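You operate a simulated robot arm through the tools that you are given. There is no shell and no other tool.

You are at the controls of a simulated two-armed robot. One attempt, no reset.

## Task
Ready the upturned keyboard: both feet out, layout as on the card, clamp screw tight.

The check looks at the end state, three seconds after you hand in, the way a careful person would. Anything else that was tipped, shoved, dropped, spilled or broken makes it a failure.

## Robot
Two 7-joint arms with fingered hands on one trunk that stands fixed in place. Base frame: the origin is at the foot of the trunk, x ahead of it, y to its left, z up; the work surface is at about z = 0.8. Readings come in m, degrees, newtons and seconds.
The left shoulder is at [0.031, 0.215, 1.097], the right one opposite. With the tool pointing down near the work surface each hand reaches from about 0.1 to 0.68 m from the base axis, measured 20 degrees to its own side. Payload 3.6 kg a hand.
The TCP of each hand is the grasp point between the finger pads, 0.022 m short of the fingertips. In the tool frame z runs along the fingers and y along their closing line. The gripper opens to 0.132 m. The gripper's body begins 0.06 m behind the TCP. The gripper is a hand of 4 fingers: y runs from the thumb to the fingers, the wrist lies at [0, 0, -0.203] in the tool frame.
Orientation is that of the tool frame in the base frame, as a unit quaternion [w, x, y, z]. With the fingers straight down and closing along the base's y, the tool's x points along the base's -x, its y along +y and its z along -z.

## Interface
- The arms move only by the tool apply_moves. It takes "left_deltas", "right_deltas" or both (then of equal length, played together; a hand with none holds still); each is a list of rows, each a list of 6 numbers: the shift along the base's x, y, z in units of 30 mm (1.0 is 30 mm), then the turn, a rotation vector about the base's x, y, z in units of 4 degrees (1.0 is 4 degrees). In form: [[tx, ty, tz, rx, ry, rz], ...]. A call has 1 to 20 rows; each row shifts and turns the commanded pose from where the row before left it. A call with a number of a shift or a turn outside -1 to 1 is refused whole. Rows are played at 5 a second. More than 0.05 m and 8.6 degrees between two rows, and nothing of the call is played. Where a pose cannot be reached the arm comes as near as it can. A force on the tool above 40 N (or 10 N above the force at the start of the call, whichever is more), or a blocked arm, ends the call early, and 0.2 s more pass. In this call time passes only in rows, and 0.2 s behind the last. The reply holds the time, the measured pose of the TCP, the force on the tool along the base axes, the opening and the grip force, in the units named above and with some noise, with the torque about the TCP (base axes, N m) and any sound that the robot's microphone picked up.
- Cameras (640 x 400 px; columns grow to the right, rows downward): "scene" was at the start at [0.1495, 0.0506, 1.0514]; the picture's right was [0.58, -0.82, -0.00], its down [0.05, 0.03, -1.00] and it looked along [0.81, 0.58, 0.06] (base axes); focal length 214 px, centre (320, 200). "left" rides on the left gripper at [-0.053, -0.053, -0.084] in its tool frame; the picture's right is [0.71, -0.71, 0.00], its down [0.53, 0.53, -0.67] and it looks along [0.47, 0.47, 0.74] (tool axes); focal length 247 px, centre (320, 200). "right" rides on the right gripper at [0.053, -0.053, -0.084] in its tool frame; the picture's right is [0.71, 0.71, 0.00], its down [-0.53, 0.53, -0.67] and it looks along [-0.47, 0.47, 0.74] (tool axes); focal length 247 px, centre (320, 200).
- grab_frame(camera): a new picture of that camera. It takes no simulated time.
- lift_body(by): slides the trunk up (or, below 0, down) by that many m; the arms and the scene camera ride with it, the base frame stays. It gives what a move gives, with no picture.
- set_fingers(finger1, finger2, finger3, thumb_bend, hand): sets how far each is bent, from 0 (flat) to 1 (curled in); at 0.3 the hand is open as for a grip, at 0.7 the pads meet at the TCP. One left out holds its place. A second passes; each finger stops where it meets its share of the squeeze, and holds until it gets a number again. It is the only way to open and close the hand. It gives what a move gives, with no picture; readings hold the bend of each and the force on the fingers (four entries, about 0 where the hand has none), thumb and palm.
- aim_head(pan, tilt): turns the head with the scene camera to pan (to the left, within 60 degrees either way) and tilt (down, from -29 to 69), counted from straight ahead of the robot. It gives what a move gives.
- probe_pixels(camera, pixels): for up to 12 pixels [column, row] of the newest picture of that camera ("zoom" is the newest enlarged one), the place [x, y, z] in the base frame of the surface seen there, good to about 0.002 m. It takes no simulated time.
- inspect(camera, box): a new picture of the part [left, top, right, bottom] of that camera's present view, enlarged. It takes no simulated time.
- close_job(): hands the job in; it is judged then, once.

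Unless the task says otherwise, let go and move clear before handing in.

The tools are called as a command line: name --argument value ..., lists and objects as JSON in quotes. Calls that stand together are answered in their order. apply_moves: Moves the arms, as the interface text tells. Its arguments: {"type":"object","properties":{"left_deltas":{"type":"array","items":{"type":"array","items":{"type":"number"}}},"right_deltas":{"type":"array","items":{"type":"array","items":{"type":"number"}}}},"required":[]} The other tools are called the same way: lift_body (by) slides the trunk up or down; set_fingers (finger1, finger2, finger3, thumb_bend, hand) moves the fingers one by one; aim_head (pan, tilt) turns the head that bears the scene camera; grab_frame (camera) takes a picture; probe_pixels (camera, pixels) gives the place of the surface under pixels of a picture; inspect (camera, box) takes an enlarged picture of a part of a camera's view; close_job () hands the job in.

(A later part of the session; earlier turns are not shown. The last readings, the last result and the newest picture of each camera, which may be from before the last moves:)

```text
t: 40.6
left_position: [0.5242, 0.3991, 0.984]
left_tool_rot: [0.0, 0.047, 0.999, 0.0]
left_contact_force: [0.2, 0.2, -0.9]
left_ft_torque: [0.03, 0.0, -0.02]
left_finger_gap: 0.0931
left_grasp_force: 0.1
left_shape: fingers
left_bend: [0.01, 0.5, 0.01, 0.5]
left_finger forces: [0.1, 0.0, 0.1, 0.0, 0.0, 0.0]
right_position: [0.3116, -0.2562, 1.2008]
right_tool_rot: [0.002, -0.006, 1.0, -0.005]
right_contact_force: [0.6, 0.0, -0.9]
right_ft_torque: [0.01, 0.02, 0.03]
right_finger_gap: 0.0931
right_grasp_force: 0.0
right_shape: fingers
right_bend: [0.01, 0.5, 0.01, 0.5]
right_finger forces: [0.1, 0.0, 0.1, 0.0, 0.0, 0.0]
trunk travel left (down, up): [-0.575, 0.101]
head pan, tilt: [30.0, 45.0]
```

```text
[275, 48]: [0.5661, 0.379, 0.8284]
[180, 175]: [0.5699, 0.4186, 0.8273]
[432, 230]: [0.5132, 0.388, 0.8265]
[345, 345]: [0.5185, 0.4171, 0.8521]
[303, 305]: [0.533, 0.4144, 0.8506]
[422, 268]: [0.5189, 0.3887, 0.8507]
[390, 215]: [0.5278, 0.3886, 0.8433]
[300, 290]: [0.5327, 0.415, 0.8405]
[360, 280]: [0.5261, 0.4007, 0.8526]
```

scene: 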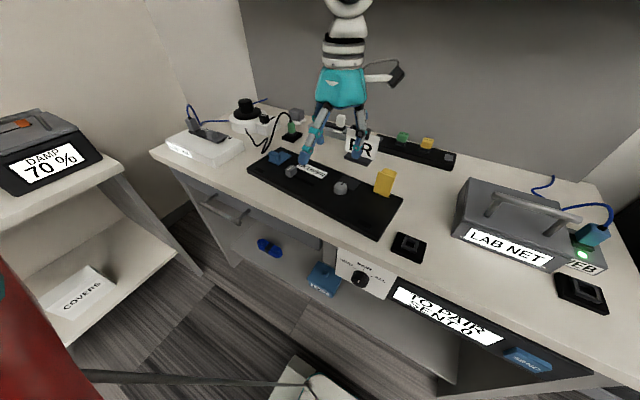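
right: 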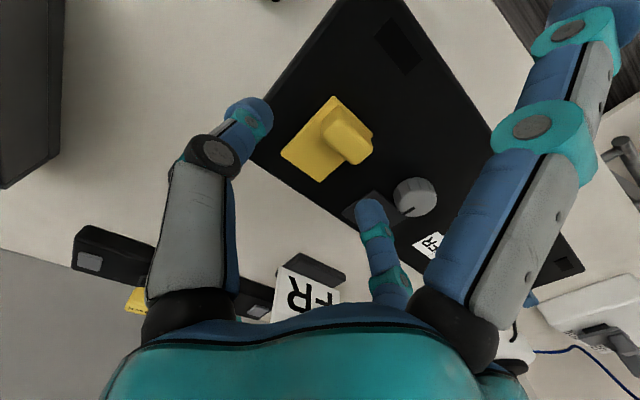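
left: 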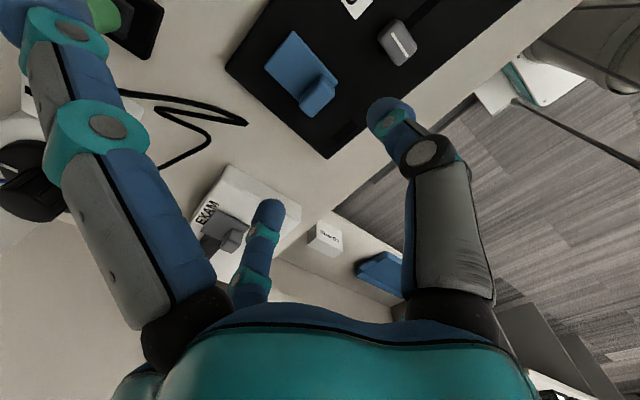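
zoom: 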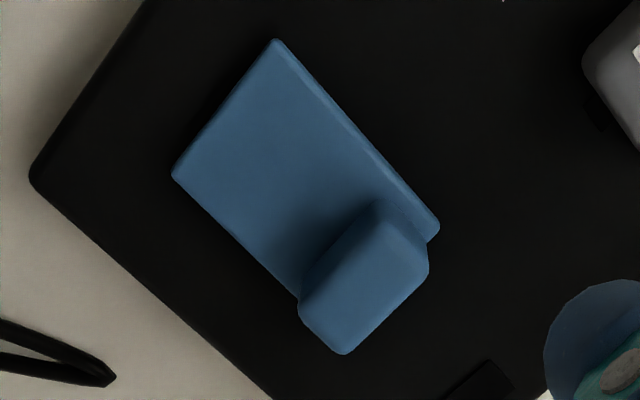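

The blue block is centred at (0.5235, 0.403), top z≈0.852. I'll narrow the pinch and descend to z≈0.867.

set_fingers --hand "left" --finger2 0.56 --thumb_bend 0.56

apply_moves --left_deltas '[[0, 0.03, -0.98, 0, 0, 0], [0, 0.03, -0.98, 0, 0, 0], [0, 0.03, -0.98, 0, 0, 0], [0, 0.03, -0.96, 0, 0, 0]]'

inspect --camera "left" --box '[200, 50, 440, 250]'

inspect --camera "scene" --box '[230, 90, 390, 210]'

```text
t: 41.6
left_position: [0.5226, 0.398, 0.9847]
left_tool_rot: [0.0, 0.048, 0.999, -0.001]
left_contact_force: [0.0, -0.7, -0.1]
left_ft_torque: [0.01, -0.04, -0.01]
left_finger_gap: 0.0898
left_grasp_force: 0.2
left_shape: fingers
left_bend: [0.01, 0.56, 0.01, 0.56]
left_finger forces: [0.0, 0.0, 0.0, 0.0, 0.1, 0.0]
right_position: [0.3108, -0.2572, 1.2001]
right_tool_rot: [0.001, -0.006, 1.0, -0.005]
right_contact_force: [0.7, 0.4, -0.6]
right_ft_torque: [0.0, -0.01, 0.0]
right_finger_gap: 0.0934
right_grasp_force: 0.0
right_shape: fingers
right_bend: [0.01, 0.5, 0.01, 0.5]
right_finger forces: [0.0, 0.0, 0.0, 0.0, 0.1, 0.1]
trunk travel left (down, up): [-0.575, 0.101]
head pan, tilt: [30.0, 45.0]
```

```text
t: 42.6
left_position: [0.5241, 0.404, 0.8669]
left_tool_rot: [-0.001, 0.048, 0.999, 0.0]
left_contact_force: [0.4, 0.2, 0.6]
left_ft_torque: [-0.01, 0.0, 0.0]
left_finger_gap: 0.09
left_grasp_force: 0.1
left_shape: fingers
left_bend: [0.01, 0.56, 0.01, 0.56]
left_finger forces: [0.0, 0.0, 0.1, 0.0, 0.0, 0.0]
right_position: [0.3119, -0.2564, 1.2002]
right_tool_rot: [0.002, -0.006, 1.0, -0.005]
right_contact_force: [0.4, 0.9, 0.3]
right_ft_torque: [-0.03, 0.0, 0.02]
right_finger_gap: 0.0931
right_grasp_force: 0.0
right_shape: fingers
right_bend: [0.01, 0.5, 0.01, 0.5]
right_finger forces: [0.0, 0.0, 0.0, 0.0, 0.0, 0.0]
trunk travel left (down, up): [-0.575, 0.101]
head pan, tilt: [30.0, 45.0]
```

```text
2.00 times, centred on (320, 150) of left
```

zoom: 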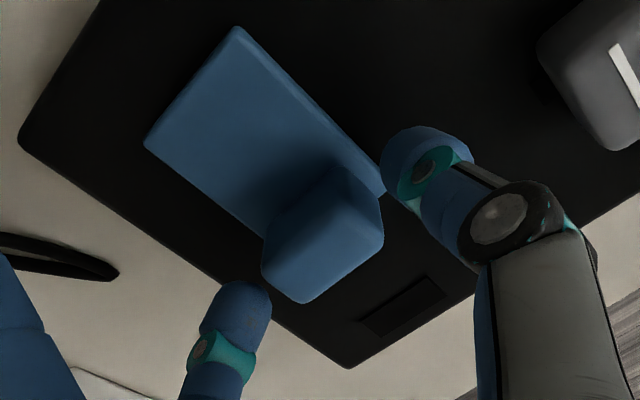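

```text
3.33 times, centred on (310, 150) of scene
```

zoom: 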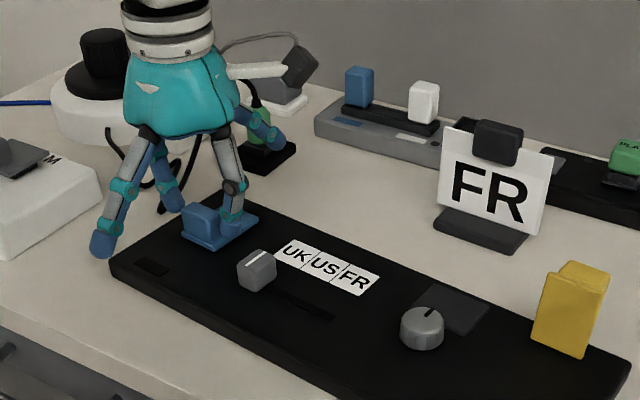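

Thumb and finger 2 straddle the blue block the same way as before. I'll descend 12 mm and close the pinch.

apply_moves --left_deltas '[[0.02, -0.03, -0.2, 0, 0, 0], [0, 0, -0.2, 0, 0, 0]]'

set_fingers --hand "left" --finger2 0.72 --thumb_bend 0.72

inspect --camera "left" --box '[200, 50, 440, 250]'

```text
t: 43.2
left_position: [0.5239, 0.4018, 0.8538]
left_tool_rot: [-0.001, 0.048, 0.999, 0.0]
left_contact_force: [-0.4, 0.8, 0.1]
left_ft_torque: [0.0, 0.01, -0.02]
left_finger_gap: 0.09
left_grasp_force: 0.0
left_shape: fingers
left_bend: [0.01, 0.56, 0.01, 0.56]
left_finger forces: [0.1, 0.0, 0.0, 0.0, 0.0, 0.1]
right_position: [0.3114, -0.2579, 1.2004]
right_tool_rot: [0.002, -0.006, 1.0, -0.005]
right_contact_force: [-0.4, 0.3, -0.2]
right_ft_torque: [0.04, 0.04, 0.0]
right_finger_gap: 0.0933
right_grasp_force: 0.1
right_shape: fingers
right_bend: [0.01, 0.5, 0.01, 0.5]
right_finger forces: [0.0, 0.0, 0.1, 0.0, 0.1, 0.0]
trunk travel left (down, up): [-0.575, 0.101]
head pan, tilt: [30.0, 45.0]
```

```text
t: 44.2
left_position: [0.5231, 0.4023, 0.8553]
left_tool_rot: [-0.001, 0.047, 0.999, 0.0]
left_contact_force: [-0.7, -0.4, 0.6]
left_ft_torque: [0.02, 0.0, 0.01]
left_finger_gap: 0.0869
left_grasp_force: 8.7
left_shape: fingers
left_bend: [0.01, 0.6, 0.01, 0.64]
left_finger forces: [0.1, 9.0, 0.0, 0.0, 9.4, 0.0]
right_position: [0.3116, -0.2579, 1.2025]
right_tool_rot: [0.001, -0.007, 1.0, -0.006]
right_contact_force: [0.0, -0.8, -0.4]
right_ft_torque: [-0.03, 0.03, 0.0]
right_finger_gap: 0.0933
right_grasp_force: 0.1
right_shape: fingers
right_bend: [0.01, 0.5, 0.01, 0.5]
right_finger forces: [0.1, 0.0, 0.0, 0.0, 0.1, 0.1]
trunk travel left (down, up): [-0.575, 0.101]
head pan, tilt: [30.0, 45.0]
```

```text
2.00 times, centred on (320, 150) of left
```

zoom: 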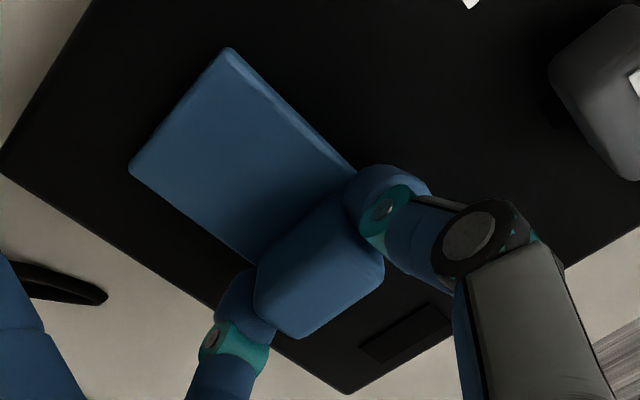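

Gripped with 9 N. I'll swing the blue foot along the same arc, first to about 40°.

apply_moves --left_deltas '[[0.107, -0.01, 0.257, 0, 0, 0], [0.15, -0.014, 0.233, 0, 0, 0], [0.187, -0.018, 0.207, 0, 0, 0], [0.223, -0.021, 0.167, 0, 0, 0]]'

inspect --camera "left" --box '[200, 50, 440, 250]'

inspect --camera "scene" --box '[230, 90, 390, 210]'

```text
t: 45.2
left_position: [0.5437, 0.4, 0.8809]
left_tool_rot: [0.0, 0.047, 0.999, -0.001]
left_contact_force: [-4.5, 0.0, 4.0]
left_ft_torque: [0.05, 0.12, 0.04]
left_finger_gap: 0.0864
left_grasp_force: 9.9
left_shape: fingers
left_bend: [0.01, 0.6, 0.01, 0.64]
left_finger forces: [0.0, 9.7, 0.0, 0.0, 10.2, 0.0]
right_position: [0.312, -0.2571, 1.2001]
right_tool_rot: [0.003, -0.006, 1.0, -0.005]
right_contact_force: [0.5, -0.2, -0.2]
right_ft_torque: [0.01, 0.04, -0.03]
right_finger_gap: 0.0929
right_grasp_force: 0.1
right_shape: fingers
right_bend: [0.01, 0.5, 0.01, 0.5]
right_finger forces: [0.1, 0.0, 0.0, 0.1, 0.0, 0.0]
trunk travel left (down, up): [-0.575, 0.101]
head pan, tilt: [30.0, 45.0]
```

```text
2.00 times, centred on (320, 150) of left
```

zoom: 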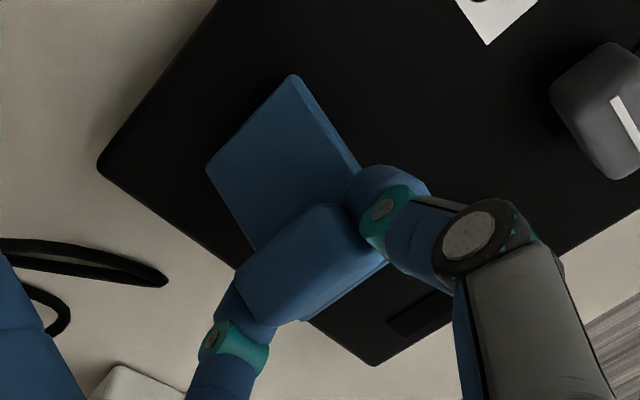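

```text
3.33 times, centred on (310, 150) of scene
```

zoom: 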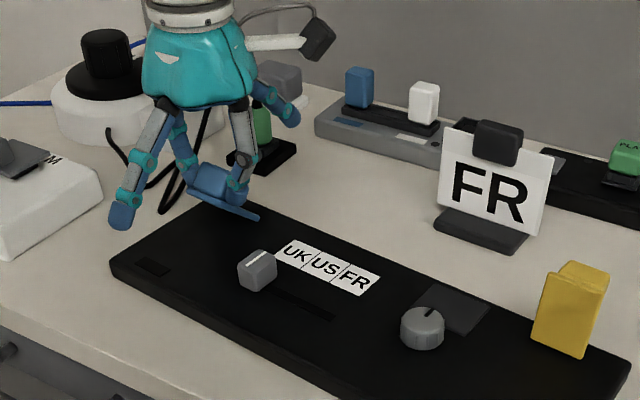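

The blue foot is turning well with forces under 5 N. I'll continue to about 80°.

apply_moves --left_deltas '[[0.247, -0.023, 0.127, 0, 0, 0], [0.263, -0.025, 0.083, 0, 0, 0], [0.277, -0.026, 0.037, 0, 0, 0], [0.277, -0.026, -0.013, 0, 0, 0]]'

inspect --camera "left" --box '[200, 50, 440, 250]'

inspect --camera "scene" --box '[230, 90, 390, 210]'

```text
t: 46.2
left_position: [0.5763, 0.3969, 0.8892]
left_tool_rot: [0.0, 0.047, 0.999, -0.001]
left_contact_force: [-0.9, -1.7, 3.6]
left_ft_torque: [0.02, 0.04, 0.01]
left_finger_gap: 0.0867
left_grasp_force: 9.8
left_shape: fingers
left_bend: [0.01, 0.6, 0.01, 0.64]
left_finger forces: [0.0, 9.2, 0.0, 0.0, 10.5, 0.1]
right_position: [0.3133, -0.2573, 1.2009]
right_tool_rot: [0.002, -0.005, 1.0, -0.006]
right_contact_force: [-0.9, 0.2, 0.6]
right_ft_torque: [0.0, 0.04, -0.01]
right_finger_gap: 0.0931
right_grasp_force: 0.1
right_shape: fingers
right_bend: [0.01, 0.5, 0.01, 0.5]
right_finger forces: [0.0, 0.1, 0.1, 0.0, 0.0, 0.1]
trunk travel left (down, up): [-0.575, 0.101]
head pan, tilt: [30.0, 45.0]
```

```text
2.00 times, centred on (320, 150) of left
```

zoom: 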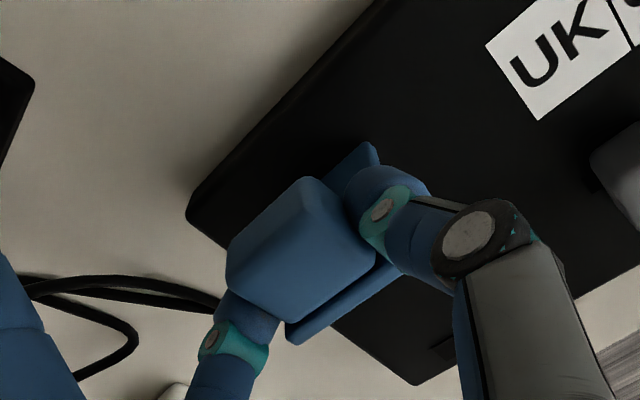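

```text
3.33 times, centred on (310, 150) of scene
```

zoom: 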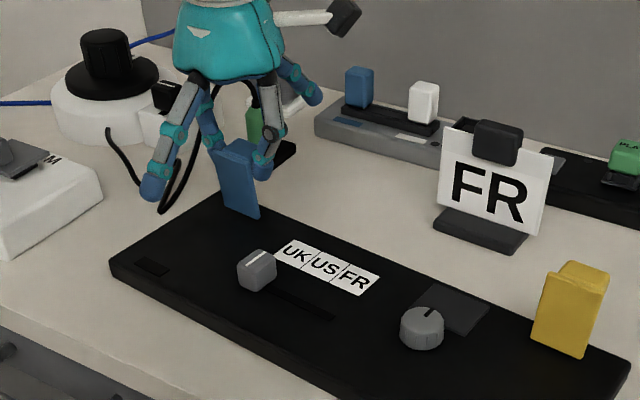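

The blue foot is near 80° and the plug and cable are untouched. I'll take the last steps to the stop.

apply_moves --left_deltas '[[0.26, -0.026, -0.05, 0, 0, 0], [0.14, -0.013, -0.05, 0, 0, 0], [0.07, -0.007, -0.03, 0, 0, 0]]'

inspect --camera "left" --box '[200, 50, 440, 250]'

inspect --camera "scene" --box '[230, 90, 390, 210]'

```text
t: 47.0
left_position: [0.5857, 0.392, 0.8842]
left_tool_rot: [-0.003, 0.049, 0.999, -0.002]
left_contact_force: [-4.0, 4.0, 12.5]
left_ft_torque: [0.23, 0.1, 0.03]
left_finger_gap: 0.0861
left_grasp_force: 10.4
left_shape: fingers
left_bend: [0.01, 0.58, 0.01, 0.67]
left_finger forces: [0.0, 12.6, 0.0, 0.0, 8.9, 0.0]
left hand out of reach, approached as far as the arm can: row 3
right_position: [0.3097, -0.2571, 1.201]
right_tool_rot: [0.003, -0.007, 1.0, -0.005]
right_contact_force: [0.4, -0.4, -0.5]
right_ft_torque: [-0.01, -0.01, 0.01]
right_finger_gap: 0.0933
right_grasp_force: 0.1
right_shape: fingers
right_bend: [0.01, 0.5, 0.01, 0.5]
right_finger forces: [0.1, 0.0, 0.1, 0.0, 0.0, 0.0]
trunk travel left (down, up): [-0.575, 0.101]
head pan, tilt: [30.0, 45.0]
```

```text
2.00 times, centred on (320, 150) of left
```

zoom: 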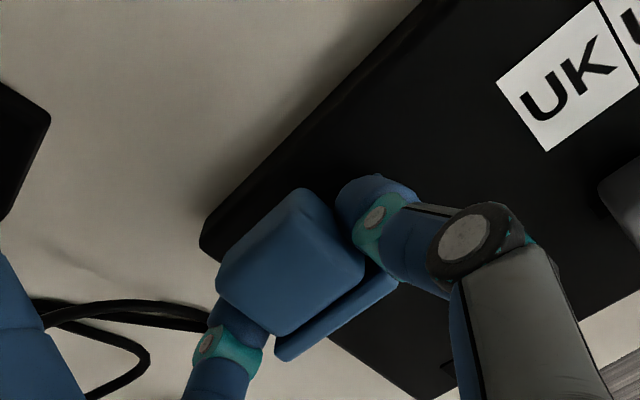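

```text
3.33 times, centred on (310, 150) of scene
```

zoom: 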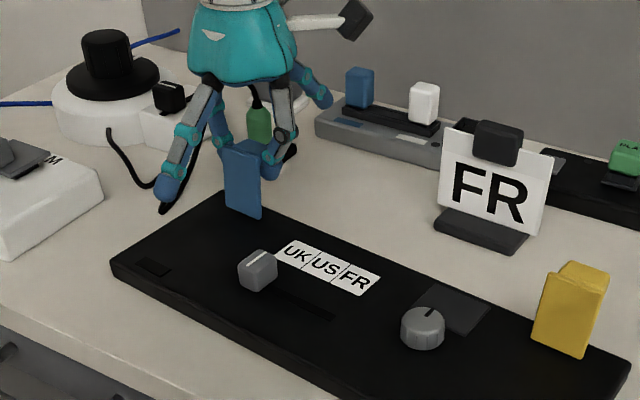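

The arm reached its limit at (0.586, 0.392) with the foot close to vertical. I'll release and check the foot's angle; lowering the trunk afterwards will give more reach.

set_fingers --hand "left" --finger2 0.5 --thumb_bend 0.5

apply_moves --left_deltas '[[-0.1, 0, 0.5, 0, 0, 0], [-0.1, 0, 0.8, 0, 0, 0], [-0.3, 0, 0.9, 0, 0, 0], [-0.8, 0, 0.9, 0, 0, 0], [-0.8, 0, 0.5, 0, 0, 0], [-0.8, 0, 0.0, 0, 0, 0]]'

inspect --camera "scene" --box '[260, 110, 320, 170]'

grab_frame --camera "scene"

```text
t: 48.0
left_position: [0.5862, 0.3911, 0.8807]
left_tool_rot: [-0.005, 0.05, 0.999, -0.005]
left_contact_force: [-0.4, -0.7, 0.5]
left_ft_torque: [0.02, 0.0, -0.01]
left_finger_gap: 0.0933
left_grasp_force: 0.0
left_shape: fingers
left_bend: [0.01, 0.5, 0.01, 0.5]
left_finger forces: [0.1, 0.1, 0.0, 0.0, 0.0, 0.0]
right_position: [0.3111, -0.257, 1.2009]
right_tool_rot: [0.002, -0.007, 1.0, -0.005]
right_contact_force: [0.2, -0.4, -1.1]
right_ft_torque: [-0.01, -0.01, -0.01]
right_finger_gap: 0.0933
right_grasp_force: 0.0
right_shape: fingers
right_bend: [0.01, 0.5, 0.01, 0.5]
right_finger forces: [0.1, 0.0, 0.0, 0.0, 0.0, 0.0]
trunk travel left (down, up): [-0.575, 0.101]
head pan, tilt: [30.0, 45.0]
```

```text
t: 49.4
left_position: [0.5029, 0.3941, 0.9933]
left_tool_rot: [0.001, 0.046, 0.999, -0.001]
left_contact_force: [-0.7, -0.3, 0.2]
left_ft_torque: [0.0, 0.01, 0.03]
left_finger_gap: 0.0931
left_grasp_force: 0.0
left_shape: fingers
left_bend: [0.01, 0.5, 0.01, 0.5]
left_finger forces: [0.0, 0.1, 0.1, 0.0, 0.0, 0.0]
right_position: [0.3114, -0.2575, 1.2016]
right_tool_rot: [0.003, -0.006, 1.0, -0.006]
right_contact_force: [-0.1, -0.3, 0.1]
right_ft_torque: [0.0, -0.04, 0.02]
right_finger_gap: 0.0933
right_grasp_force: 0.1
right_shape: fingers
right_bend: [0.01, 0.5, 0.01, 0.5]
right_finger forces: [0.0, 0.0, 0.0, 0.0, 0.0, 0.1]
trunk travel left (down, up): [-0.575, 0.101]
head pan, tilt: [30.0, 45.0]
```

```text
6.67 times, centred on (290, 140) of scene
```

zoom: 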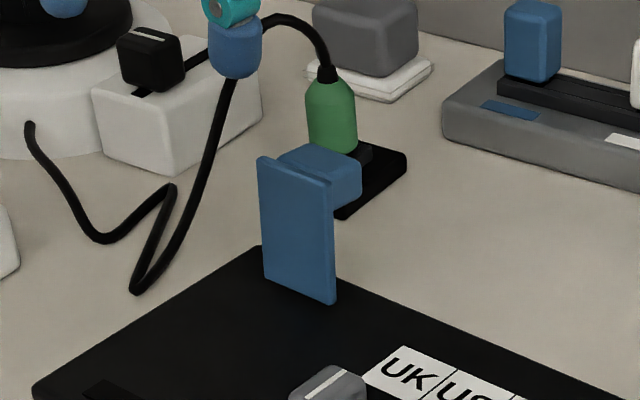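

```text
taken
```

scene: 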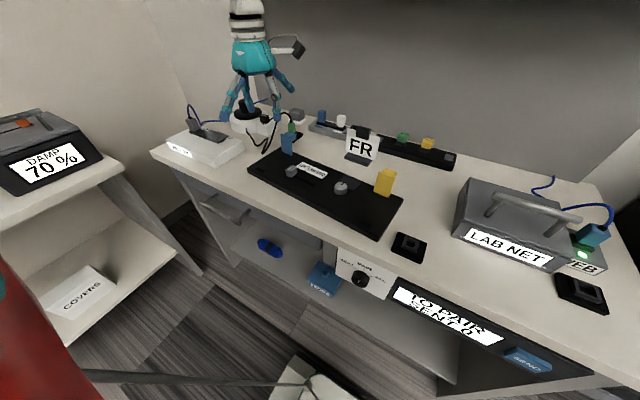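

probe_pixels --camera "zoom" --pixels '[[270, 275], [325, 292], [265, 170], [325, 195], [295, 230], [300, 200], [300, 260], [330, 160]]'

inspect --camera "scene" --box '[350, 145, 410, 205]'

probe_pixels --camera "zoom" --pixels '[[320, 180], [320, 290], [300, 200], [300, 270], [360, 240]]'

```text
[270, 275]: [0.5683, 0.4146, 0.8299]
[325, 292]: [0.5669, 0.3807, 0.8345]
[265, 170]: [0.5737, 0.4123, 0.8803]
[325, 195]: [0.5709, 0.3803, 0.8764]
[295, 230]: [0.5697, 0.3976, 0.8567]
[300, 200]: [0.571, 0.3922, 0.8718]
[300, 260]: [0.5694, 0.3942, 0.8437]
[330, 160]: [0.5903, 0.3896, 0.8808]
```

```text
6.67 times, centred on (380, 175) of scene
```

zoom: 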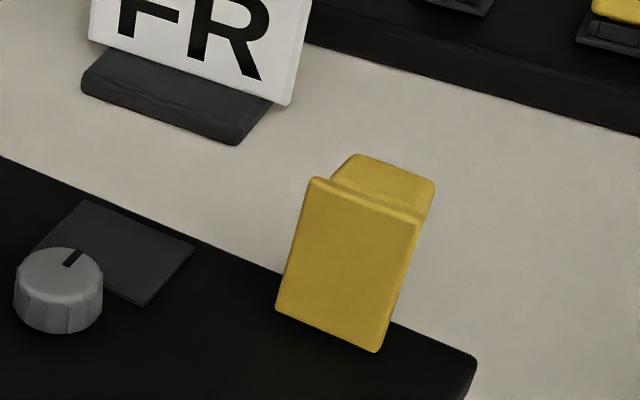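

```text
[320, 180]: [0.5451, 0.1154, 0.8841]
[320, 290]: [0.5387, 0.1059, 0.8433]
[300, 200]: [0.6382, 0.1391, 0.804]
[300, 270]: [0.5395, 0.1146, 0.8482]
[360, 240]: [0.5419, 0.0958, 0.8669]
```

Both feet now stand about 5° past vertical (blue x 0.568→0.574, yellow 0.539→0.545 over 5 cm height) and hold by themselves. Next is the slider: I'll move the left hand above it for measuring.

apply_moves --left_deltas '[[-0.3, -0.8, 0, 0, 0, 0], [-0.3, -0.8, 0, 0, 0, 0], [0, -0.8, 0, 0, 0, 0], [0, -0.6, 0, 0, 0, 0]]'

aim_head --pan 22 --tilt 50

grab_frame --camera "left"

inspect --camera "scene" --box '[240, 100, 400, 220]'

```text
t: 50.4
left_position: [0.4849, 0.3035, 0.9918]
left_tool_rot: [0.001, 0.047, 0.999, -0.001]
left_contact_force: [0.5, 0.2, -0.7]
left_ft_torque: [0.02, 0.01, -0.03]
left_finger_gap: 0.0932
left_grasp_force: 0.1
left_shape: fingers
left_bend: [0.01, 0.5, 0.01, 0.5]
left_finger forces: [0.0, 0.1, 0.0, 0.0, 0.1, 0.0]
right_position: [0.3122, -0.2584, 1.1995]
right_tool_rot: [0.002, -0.007, 1.0, -0.005]
right_contact_force: [-1.0, -0.3, -0.6]
right_ft_torque: [-0.01, -0.01, -0.01]
right_finger_gap: 0.0929
right_grasp_force: 0.1
right_shape: fingers
right_bend: [0.01, 0.5, 0.01, 0.5]
right_finger forces: [0.0, 0.1, 0.0, 0.0, 0.0, 0.1]
trunk travel left (down, up): [-0.575, 0.101]
head pan, tilt: [30.0, 45.0]
```

```text
t: 51.1
left_position: [0.4853, 0.3044, 0.9923]
left_tool_rot: [0.0, 0.047, 0.999, -0.001]
left_contact_force: [-0.3, -0.4, -0.4]
left_ft_torque: [0.0, -0.02, -0.01]
left_finger_gap: 0.0932
left_grasp_force: 0.1
left_shape: fingers
left_bend: [0.01, 0.5, 0.01, 0.5]
left_finger forces: [0.0, 0.0, 0.0, 0.0, 0.0, 0.1]
right_position: [0.3126, -0.258, 1.2015]
right_tool_rot: [0.001, -0.006, 1.0, -0.005]
right_contact_force: [-0.3, 0.5, -1.2]
right_ft_torque: [0.03, -0.01, 0.0]
right_finger_gap: 0.0932
right_grasp_force: 0.1
right_shape: fingers
right_bend: [0.01, 0.5, 0.01, 0.5]
right_finger forces: [0.1, 0.0, 0.0, 0.1, 0.0, 0.1]
trunk travel left (down, up): [-0.575, 0.101]
head pan, tilt: [22.0, 50.0]
```

```text
taken
```

left: 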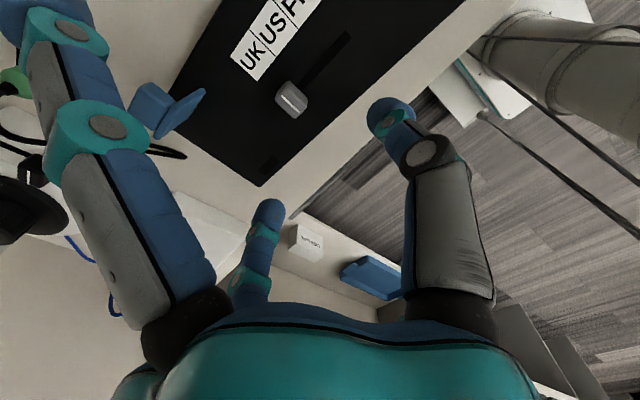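

```text
3.33 times, centred on (320, 160) of scene
```

zoom: 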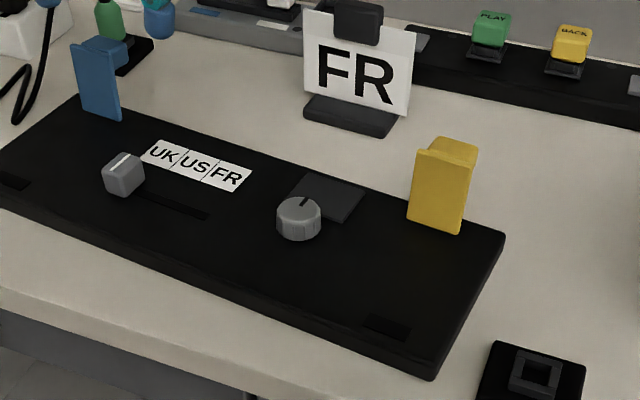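

The slider is at zoom pixel (123,175), the slot ends at (208,215), and the labels are UK (162,155), US (195,167), FR (228,178). I'll probe those.

probe_pixels --camera "zoom" --pixels '[[162, 155], [195, 167], [228, 178], [207, 216], [150, 195], [118, 158], [108, 165], [140, 165], [120, 185], [143, 180], [145, 158], [250, 180]]'

inspect --camera "left" --box '[230, 0, 390, 130]'

```text
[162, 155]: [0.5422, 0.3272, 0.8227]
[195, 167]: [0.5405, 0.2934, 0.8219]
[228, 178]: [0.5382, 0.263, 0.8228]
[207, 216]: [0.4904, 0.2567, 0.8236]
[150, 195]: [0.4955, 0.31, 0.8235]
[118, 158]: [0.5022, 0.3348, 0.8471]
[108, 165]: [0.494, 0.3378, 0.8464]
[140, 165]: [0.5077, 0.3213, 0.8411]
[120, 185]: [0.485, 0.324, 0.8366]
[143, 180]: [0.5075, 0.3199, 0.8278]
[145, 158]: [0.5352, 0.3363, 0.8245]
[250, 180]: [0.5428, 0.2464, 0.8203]
```

```text
3.08 times, centred on (310, 65) of left
```

zoom: 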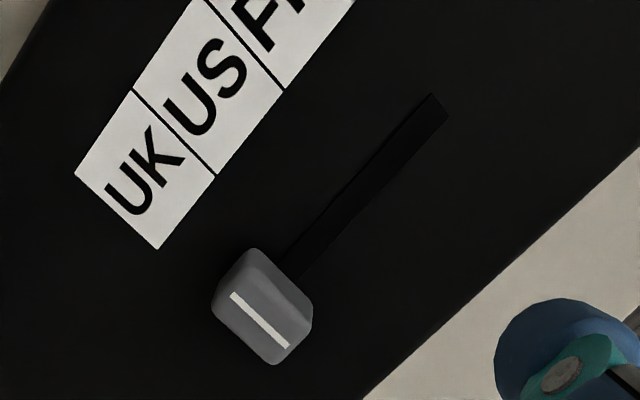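

probe_pixels --camera "zoom" --pixels '[[260, 320], [235, 297], [285, 345], [222, 305], [258, 258], [305, 320], [275, 358], [290, 285], [432, 100], [300, 265], [270, 290], [215, 180]]'

```text
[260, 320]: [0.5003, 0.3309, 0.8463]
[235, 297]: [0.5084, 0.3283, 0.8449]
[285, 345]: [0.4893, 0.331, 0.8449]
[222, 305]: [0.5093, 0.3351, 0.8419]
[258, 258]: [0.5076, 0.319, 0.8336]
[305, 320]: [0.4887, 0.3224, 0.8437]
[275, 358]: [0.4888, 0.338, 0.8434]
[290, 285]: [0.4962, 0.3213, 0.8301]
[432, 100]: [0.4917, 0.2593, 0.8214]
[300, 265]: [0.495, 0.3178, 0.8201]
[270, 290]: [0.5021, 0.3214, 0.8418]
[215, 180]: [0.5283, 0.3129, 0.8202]
```

The slider's centre is (0.499, 0.330), matching UK; FR is about 0.064 m along toward -y, i.e. near (0.492, 0.266). I'll pinch it along its travel direction, first descending to z≈0.868.

set_fingers --hand "left" --finger2 0.57 --thumb_bend 0.57

apply_moves --left_deltas '[[0.12, 0.22, -0.9, 0, 0, 0], [0.12, 0.22, -0.9, 0, 0, 0], [0.12, 0.22, -0.95, 0, 0, 0], [0.11, 0.21, -0.95, 0, 0, 0], [0, 0, -0.4, 0, 0, 0]]'

inspect --camera "left" --box '[200, 50, 440, 250]'

inspect --camera "scene" --box '[240, 100, 400, 220]'

```text
t: 52.1
left_position: [0.4844, 0.304, 0.9919]
left_tool_rot: [0.0, 0.046, 0.999, -0.001]
left_contact_force: [-0.6, 0.7, 0.7]
left_ft_torque: [0.0, -0.02, -0.02]
left_finger_gap: 0.0898
left_grasp_force: 0.1
left_shape: fingers
left_bend: [0.01, 0.56, 0.01, 0.56]
left_finger forces: [0.1, 0.1, 0.1, 0.0, 0.0, 0.1]
right_position: [0.3117, -0.2567, 1.1998]
right_tool_rot: [0.003, -0.006, 1.0, -0.005]
right_contact_force: [-0.2, 0.1, -0.5]
right_ft_torque: [0.03, 0.01, 0.0]
right_finger_gap: 0.093
right_grasp_force: 0.1
right_shape: fingers
right_bend: [0.01, 0.5, 0.01, 0.5]
right_finger forces: [0.0, 0.1, 0.0, 0.1, 0.1, 0.1]
trunk travel left (down, up): [-0.575, 0.101]
head pan, tilt: [22.0, 50.0]
```

```text
t: 53.3
left_position: [0.4983, 0.3305, 0.8684]
left_tool_rot: [0.0, 0.047, 0.999, 0.001]
left_contact_force: [0.0, 0.5, -0.1]
left_ft_torque: [0.0, 0.0, 0.0]
left_finger_gap: 0.0898
left_grasp_force: 0.0
left_shape: fingers
left_bend: [0.01, 0.56, 0.01, 0.56]
left_finger forces: [0.0, 0.0, 0.0, 0.1, 0.0, 0.0]
right_position: [0.3113, -0.2571, 1.2011]
right_tool_rot: [0.002, -0.006, 1.0, -0.005]
right_contact_force: [0.4, 0.2, 0.0]
right_ft_torque: [-0.02, 0.02, 0.01]
right_finger_gap: 0.0935
right_grasp_force: 0.1
right_shape: fingers
right_bend: [0.01, 0.5, 0.01, 0.5]
right_finger forces: [0.0, 0.1, 0.0, 0.0, 0.1, 0.0]
trunk travel left (down, up): [-0.575, 0.101]
head pan, tilt: [22.0, 50.0]
```

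```text
2.00 times, centred on (320, 150) of left
```

zoom: 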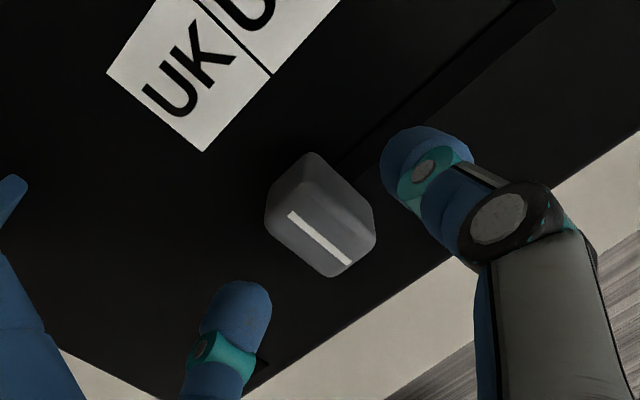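

```text
3.33 times, centred on (320, 160) of scene
```

zoom: 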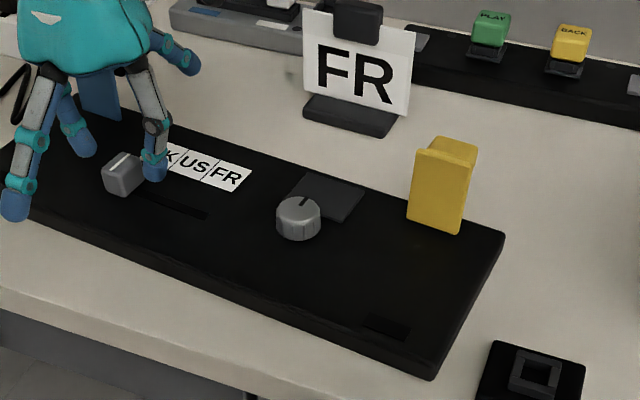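

The slider is centred between thumb and finger 2. I'll descend 19 mm and pinch it.

apply_moves --left_deltas '[[0, 0, -0.33, 0, 0, 0], [0, 0, -0.3, 0, 0, 0]]'

set_fingers --hand "left" --finger2 0.72 --thumb_bend 0.72

inspect --camera "left" --box '[200, 50, 440, 250]'

```text
t: 53.9
left_position: [0.4991, 0.3312, 0.85]
left_tool_rot: [-0.001, 0.047, 0.999, 0.0]
left_contact_force: [-0.7, 0.7, 0.0]
left_ft_torque: [0.01, 0.0, 0.01]
left_finger_gap: 0.0899
left_grasp_force: 0.1
left_shape: fingers
left_bend: [0.01, 0.56, 0.01, 0.56]
left_finger forces: [0.0, 0.0, 0.0, 0.0, 0.0, 0.0]
right_position: [0.3122, -0.2564, 1.2005]
right_tool_rot: [0.001, -0.007, 1.0, -0.005]
right_contact_force: [-0.1, -0.2, 0.0]
right_ft_torque: [0.0, 0.0, -0.01]
right_finger_gap: 0.0932
right_grasp_force: 0.0
right_shape: fingers
right_bend: [0.01, 0.5, 0.01, 0.5]
right_finger forces: [0.0, 0.1, 0.1, 0.1, 0.0, 0.0]
trunk travel left (down, up): [-0.575, 0.101]
head pan, tilt: [22.0, 50.0]
```

```text
t: 54.9
left_position: [0.4986, 0.3301, 0.8485]
left_tool_rot: [-0.001, 0.047, 0.999, 0.0]
left_contact_force: [-0.2, 0.3, 0.3]
left_ft_torque: [-0.04, 0.04, 0.0]
left_finger_gap: 0.0859
left_grasp_force: 6.0
left_shape: fingers
left_bend: [0.01, 0.65, 0.01, 0.66]
left_finger forces: [0.1, 5.5, 0.0, 0.0, 6.6, 0.0]
right_position: [0.3117, -0.2575, 1.2004]
right_tool_rot: [0.002, -0.006, 1.0, -0.005]
right_contact_force: [-0.1, -0.5, -0.4]
right_ft_torque: [0.02, 0.01, -0.02]
right_finger_gap: 0.0932
right_grasp_force: 0.1
right_shape: fingers
right_bend: [0.01, 0.5, 0.01, 0.5]
right_finger forces: [0.1, 0.1, 0.1, 0.0, 0.0, 0.0]
trunk travel left (down, up): [-0.575, 0.101]
head pan, tilt: [22.0, 50.0]
```

```text
2.00 times, centred on (320, 150) of left
```

zoom: 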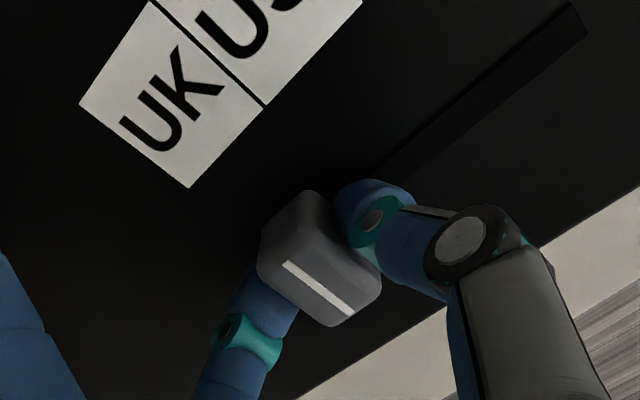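

The slider is pinched at about 6 N. I'll slide it half way (32 mm) and check it follows without shoving the keyboard.

apply_moves --left_deltas '[[-0.027, -0.265, 0, 0, 0, 0], [-0.027, -0.265, 0, 0, 0, 0], [-0.027, -0.265, 0, 0, 0, 0], [-0.027, -0.265, 0, 0, 0, 0]]'

inspect --camera "left" --box '[200, 50, 440, 250]'

inspect --camera "scene" --box '[240, 100, 400, 220]'

```text
t: 55.9
left_position: [0.4963, 0.2977, 0.849]
left_tool_rot: [0.0, 0.047, 0.999, -0.001]
left_contact_force: [0.6, 1.8, -1.0]
left_ft_torque: [0.03, 0.04, -0.03]
left_finger_gap: 0.0856
left_grasp_force: 5.9
left_shape: fingers
left_bend: [0.01, 0.64, 0.01, 0.67]
left_finger forces: [0.1, 6.5, 0.1, 0.0, 5.5, 0.0]
right_position: [0.3117, -0.2574, 1.2002]
right_tool_rot: [0.001, -0.005, 1.0, -0.005]
right_contact_force: [-0.1, -0.4, 0.3]
right_ft_torque: [0.0, 0.02, 0.05]
right_finger_gap: 0.0933
right_grasp_force: 0.1
right_shape: fingers
right_bend: [0.01, 0.5, 0.01, 0.5]
right_finger forces: [0.0, 0.0, 0.0, 0.1, 0.0, 0.0]
trunk travel left (down, up): [-0.575, 0.101]
head pan, tilt: [22.0, 50.0]
```

```text
2.00 times, centred on (320, 150) of left
```

zoom: 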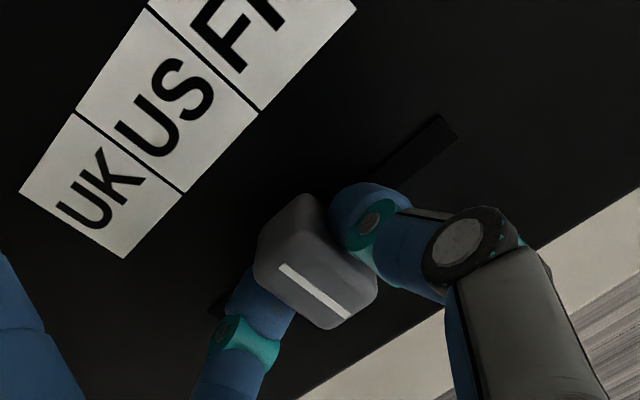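

```text
3.33 times, centred on (320, 160) of scene
```

zoom: 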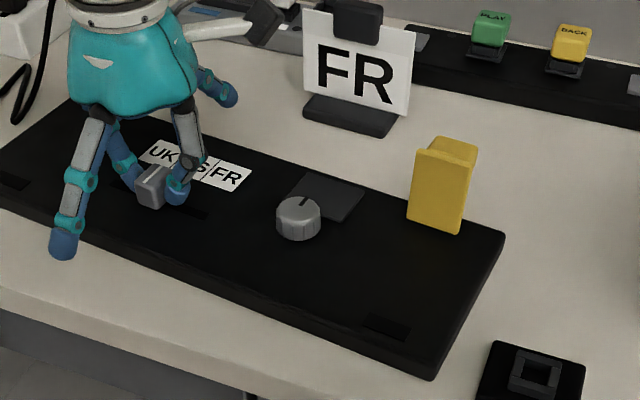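

The slider moved with the hand to the US position and the keyboard stayed put. I'll move it the remaining 32 mm to FR.

apply_moves --left_deltas '[[-0.027, -0.265, 0, 0, 0, 0], [-0.027, -0.265, 0, 0, 0, 0], [-0.027, -0.265, 0, 0, 0, 0], [-0.027, -0.265, 0, 0, 0, 0]]'

inspect --camera "left" --box '[200, 50, 440, 250]'

inspect --camera "scene" --box '[240, 100, 400, 220]'

```text
t: 56.9
left_position: [0.4925, 0.2682, 0.849]
left_tool_rot: [-0.001, 0.046, 0.999, 0.0]
left_contact_force: [0.9, 3.6, 0.2]
left_ft_torque: [0.11, -0.01, -0.02]
left_finger_gap: 0.0854
left_grasp_force: 5.7
left_shape: fingers
left_bend: [0.01, 0.63, 0.01, 0.68]
left_finger forces: [0.0, 7.8, 0.0, 0.1, 4.0, 0.1]
right_position: [0.3122, -0.2562, 1.1998]
right_tool_rot: [0.002, -0.006, 1.0, -0.006]
right_contact_force: [0.3, -0.5, -0.1]
right_ft_torque: [0.0, -0.01, 0.04]
right_finger_gap: 0.0934
right_grasp_force: 0.2
right_shape: fingers
right_bend: [0.01, 0.5, 0.01, 0.5]
right_finger forces: [0.1, 0.0, 0.0, 0.0, 0.0, 0.1]
trunk travel left (down, up): [-0.575, 0.101]
head pan, tilt: [22.0, 50.0]
```

```text
2.00 times, centred on (320, 150) of left
```

zoom: 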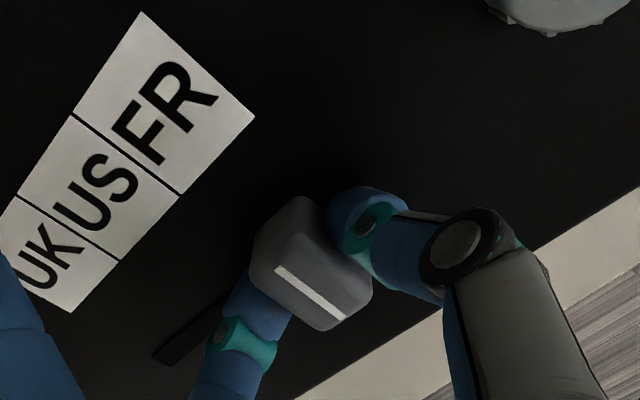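

```text
3.33 times, centred on (320, 160) of scene
```

zoom: 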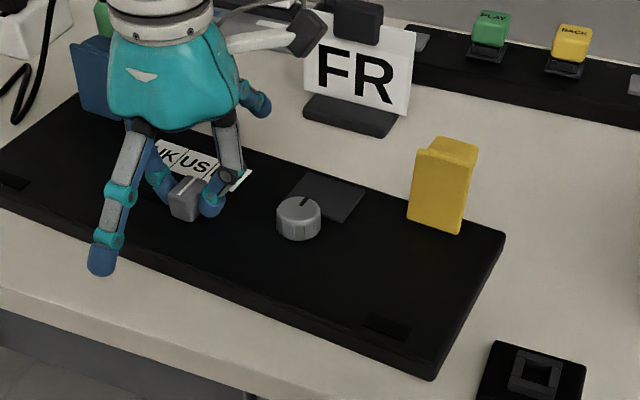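

The slider is near FR with a small rise in force (3.6 N). I'll nudge a further 3 mm to feel for the stop or detent.

apply_moves --left_deltas '[[-0.005, -0.05, 0, 0, 0, 0], [-0.005, -0.05, 0, 0, 0, 0]]'

inspect --camera "left" --box '[200, 50, 440, 250]'

```text
t: 57.5
left_position: [0.4921, 0.2647, 0.8502]
left_tool_rot: [0.001, 0.045, 0.999, -0.001]
left_contact_force: [0.6, 6.5, 0.4]
left_ft_torque: [0.21, 0.0, 0.0]
left_finger_gap: 0.0849
left_grasp_force: 6.6
left_shape: fingers
left_bend: [0.01, 0.61, 0.01, 0.69]
left_finger forces: [0.0, 10.0, 0.0, 0.1, 2.6, 0.0]
right_position: [0.3125, -0.2563, 1.2016]
right_tool_rot: [0.001, -0.006, 1.0, -0.006]
right_contact_force: [-0.2, -0.2, 0.9]
right_ft_torque: [-0.03, 0.01, 0.02]
right_finger_gap: 0.0928
right_grasp_force: 0.0
right_shape: fingers
right_bend: [0.01, 0.5, 0.01, 0.5]
right_finger forces: [0.0, 0.1, 0.0, 0.1, 0.0, 0.0]
trunk travel left (down, up): [-0.575, 0.101]
head pan, tilt: [22.0, 50.0]
```

```text
2.00 times, centred on (320, 150) of left
```

zoom: 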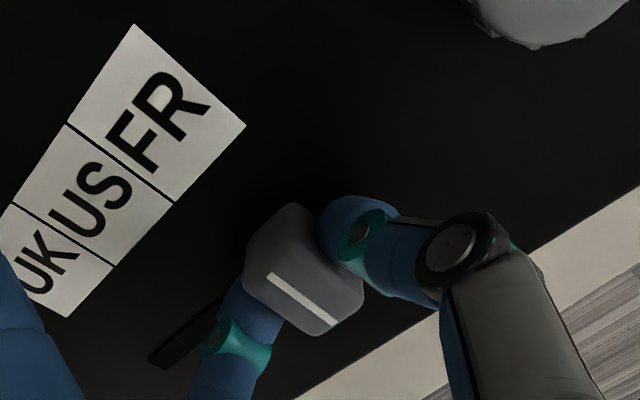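

Force rose to 6.5 N without the slider moving further, so it is at the end stop at FR. I'll release, rise, and check.

set_fingers --hand "left" --finger2 0.56 --thumb_bend 0.56

apply_moves --left_deltas '[[0, 0.03, 0.5, 0, 0, 0], [0, 0, 0.9, 0, 0, 0], [0, 0, 0.9, 0, 0, 0], [0, 0, 0.9, 0, 0, 0], [0, 0, 0.8, 0, 0, 0]]'

grab_frame --camera "left"

inspect --camera "scene" --box '[240, 100, 400, 220]'

```text
t: 58.5
left_position: [0.493, 0.2641, 0.8477]
left_tool_rot: [0.0, 0.046, 0.999, -0.001]
left_contact_force: [-0.7, -0.2, -0.5]
left_ft_torque: [0.04, 0.04, -0.03]
left_finger_gap: 0.0899
left_grasp_force: 0.1
left_shape: fingers
left_bend: [0.01, 0.56, 0.01, 0.56]
left_finger forces: [0.0, 0.1, 0.0, 0.0, 0.0, 0.0]
right_position: [0.3126, -0.2576, 1.2008]
right_tool_rot: [0.002, -0.006, 1.0, -0.005]
right_contact_force: [0.6, 0.1, -0.2]
right_ft_torque: [0.05, -0.02, 0.02]
right_finger_gap: 0.093
right_grasp_force: 0.1
right_shape: fingers
right_bend: [0.01, 0.5, 0.01, 0.5]
right_finger forces: [0.0, 0.0, 0.1, 0.1, 0.0, 0.1]
trunk travel left (down, up): [-0.575, 0.101]
head pan, tilt: [22.0, 50.0]
```

```text
t: 59.7
left_position: [0.492, 0.2659, 0.9694]
left_tool_rot: [0.0, 0.047, 0.999, -0.001]
left_contact_force: [0.0, -1.0, 0.4]
left_ft_torque: [-0.01, -0.01, 0.0]
left_finger_gap: 0.0896
left_grasp_force: 0.2
left_shape: fingers
left_bend: [0.01, 0.56, 0.01, 0.56]
left_finger forces: [0.0, 0.1, 0.1, 0.1, 0.0, 0.1]
right_position: [0.3103, -0.2567, 1.1994]
right_tool_rot: [0.003, -0.007, 1.0, -0.006]
right_contact_force: [-0.8, -0.1, 0.5]
right_ft_torque: [-0.01, -0.02, 0.01]
right_finger_gap: 0.0931
right_grasp_force: 0.0
right_shape: fingers
right_bend: [0.01, 0.5, 0.01, 0.5]
right_finger forces: [0.0, 0.0, 0.0, 0.0, 0.0, 0.0]
trunk travel left (down, up): [-0.575, 0.101]
head pan, tilt: [22.0, 50.0]
```

```text
taken
```

left: 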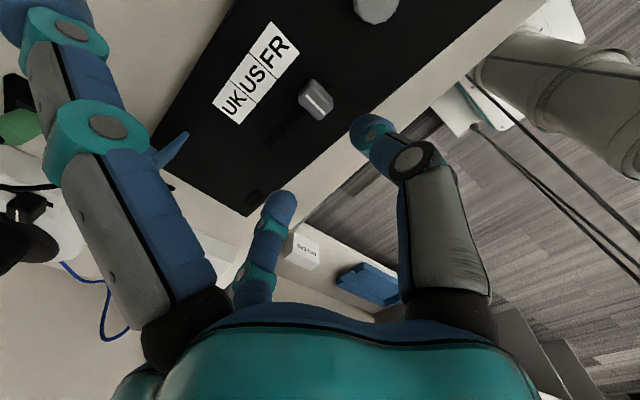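

```text
3.33 times, centred on (320, 160) of scene
```

zoom: 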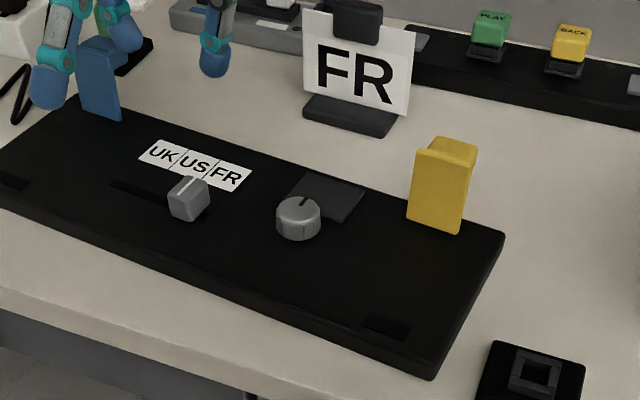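

probe_pixels --camera "zoom" --pixels '[[183, 186], [190, 178], [162, 155], [228, 178], [299, 215], [280, 220], [318, 215], [304, 203], [298, 198], [299, 238], [330, 195], [115, 182]]'

inspect --camera "left" --box '[200, 0, 400, 150]'

probe_pixels --camera "zoom" --pixels '[[370, 318], [350, 300], [390, 335], [230, 150], [560, 20], [250, 90]]'

```text
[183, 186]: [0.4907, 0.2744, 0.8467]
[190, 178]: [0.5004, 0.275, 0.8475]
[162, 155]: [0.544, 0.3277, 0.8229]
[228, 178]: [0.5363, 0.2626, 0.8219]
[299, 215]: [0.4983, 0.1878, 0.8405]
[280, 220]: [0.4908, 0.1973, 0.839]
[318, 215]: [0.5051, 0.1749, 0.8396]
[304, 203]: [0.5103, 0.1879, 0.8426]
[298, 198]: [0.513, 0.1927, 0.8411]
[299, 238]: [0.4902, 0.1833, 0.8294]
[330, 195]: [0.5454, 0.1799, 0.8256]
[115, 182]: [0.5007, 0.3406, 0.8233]
```

```text
2.67 times, centred on (300, 75) of left
```

zoom: 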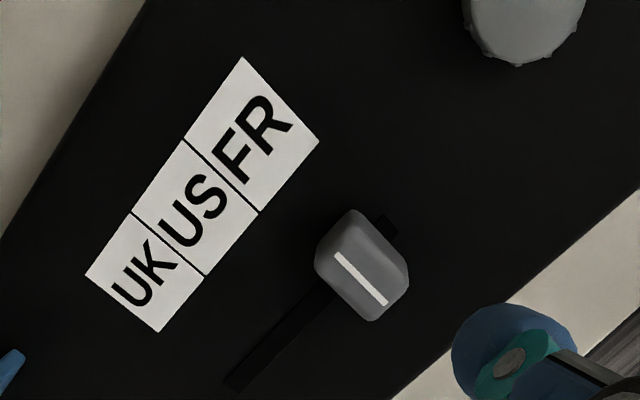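

```text
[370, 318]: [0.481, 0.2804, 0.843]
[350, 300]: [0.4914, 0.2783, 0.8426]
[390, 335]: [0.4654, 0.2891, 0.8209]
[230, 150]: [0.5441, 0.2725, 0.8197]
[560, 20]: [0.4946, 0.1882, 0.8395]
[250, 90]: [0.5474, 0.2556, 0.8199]
```

The slider's white line is now at y≈0.2745, while FR's centre lies at about 0.266, and some slot is still visible beyond it at zoom pixel (390,225). I'll measure the slot ends to judge how far it should go.

inspect --camera "left" --box '[260, 60, 360, 150]'

inspect --camera "scene" --box '[260, 135, 320, 175]'

```text
4.44 times, centred on (310, 105) of left
```

zoom: 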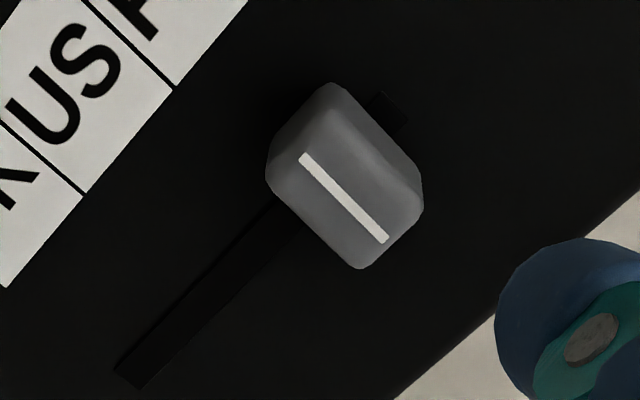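

```text
10.00 times, centred on (290, 155) of scene
```

zoom: 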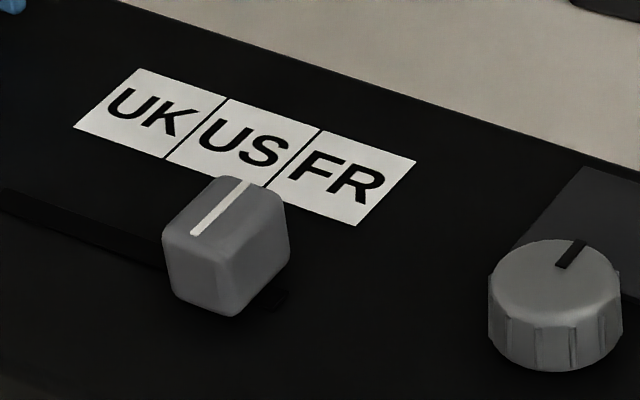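

probe_pixels --camera "zoom" --pixels '[[285, 297], [275, 305], [5, 195], [12, 208], [195, 235], [245, 183], [220, 210], [155, 118], [245, 145], [345, 178]]'

inspect --camera "left" --box '[260, 60, 360, 150]'

probe_pixels --camera "zoom" --pixels '[[395, 112], [382, 95], [130, 375], [342, 197], [302, 158], [385, 238], [405, 170], [275, 180]]'

```text
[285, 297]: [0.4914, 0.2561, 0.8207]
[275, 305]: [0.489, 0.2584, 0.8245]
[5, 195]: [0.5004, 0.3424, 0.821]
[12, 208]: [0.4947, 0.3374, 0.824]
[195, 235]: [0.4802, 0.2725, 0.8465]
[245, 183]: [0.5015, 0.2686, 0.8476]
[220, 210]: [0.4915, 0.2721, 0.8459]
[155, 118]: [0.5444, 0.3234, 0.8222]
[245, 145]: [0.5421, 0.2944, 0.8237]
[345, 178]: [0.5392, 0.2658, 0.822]
```

```text
4.44 times, centred on (310, 105) of left
```

zoom: 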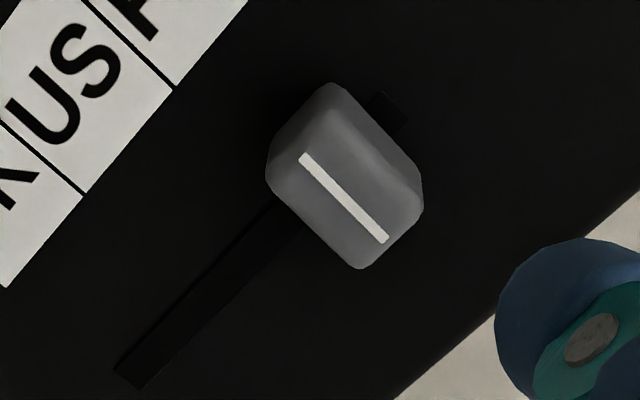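

```text
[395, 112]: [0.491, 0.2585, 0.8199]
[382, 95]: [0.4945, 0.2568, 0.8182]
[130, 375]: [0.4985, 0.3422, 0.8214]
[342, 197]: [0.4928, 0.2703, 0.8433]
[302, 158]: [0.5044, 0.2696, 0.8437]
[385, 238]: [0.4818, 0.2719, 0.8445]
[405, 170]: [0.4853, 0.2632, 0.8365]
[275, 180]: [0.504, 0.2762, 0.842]
```

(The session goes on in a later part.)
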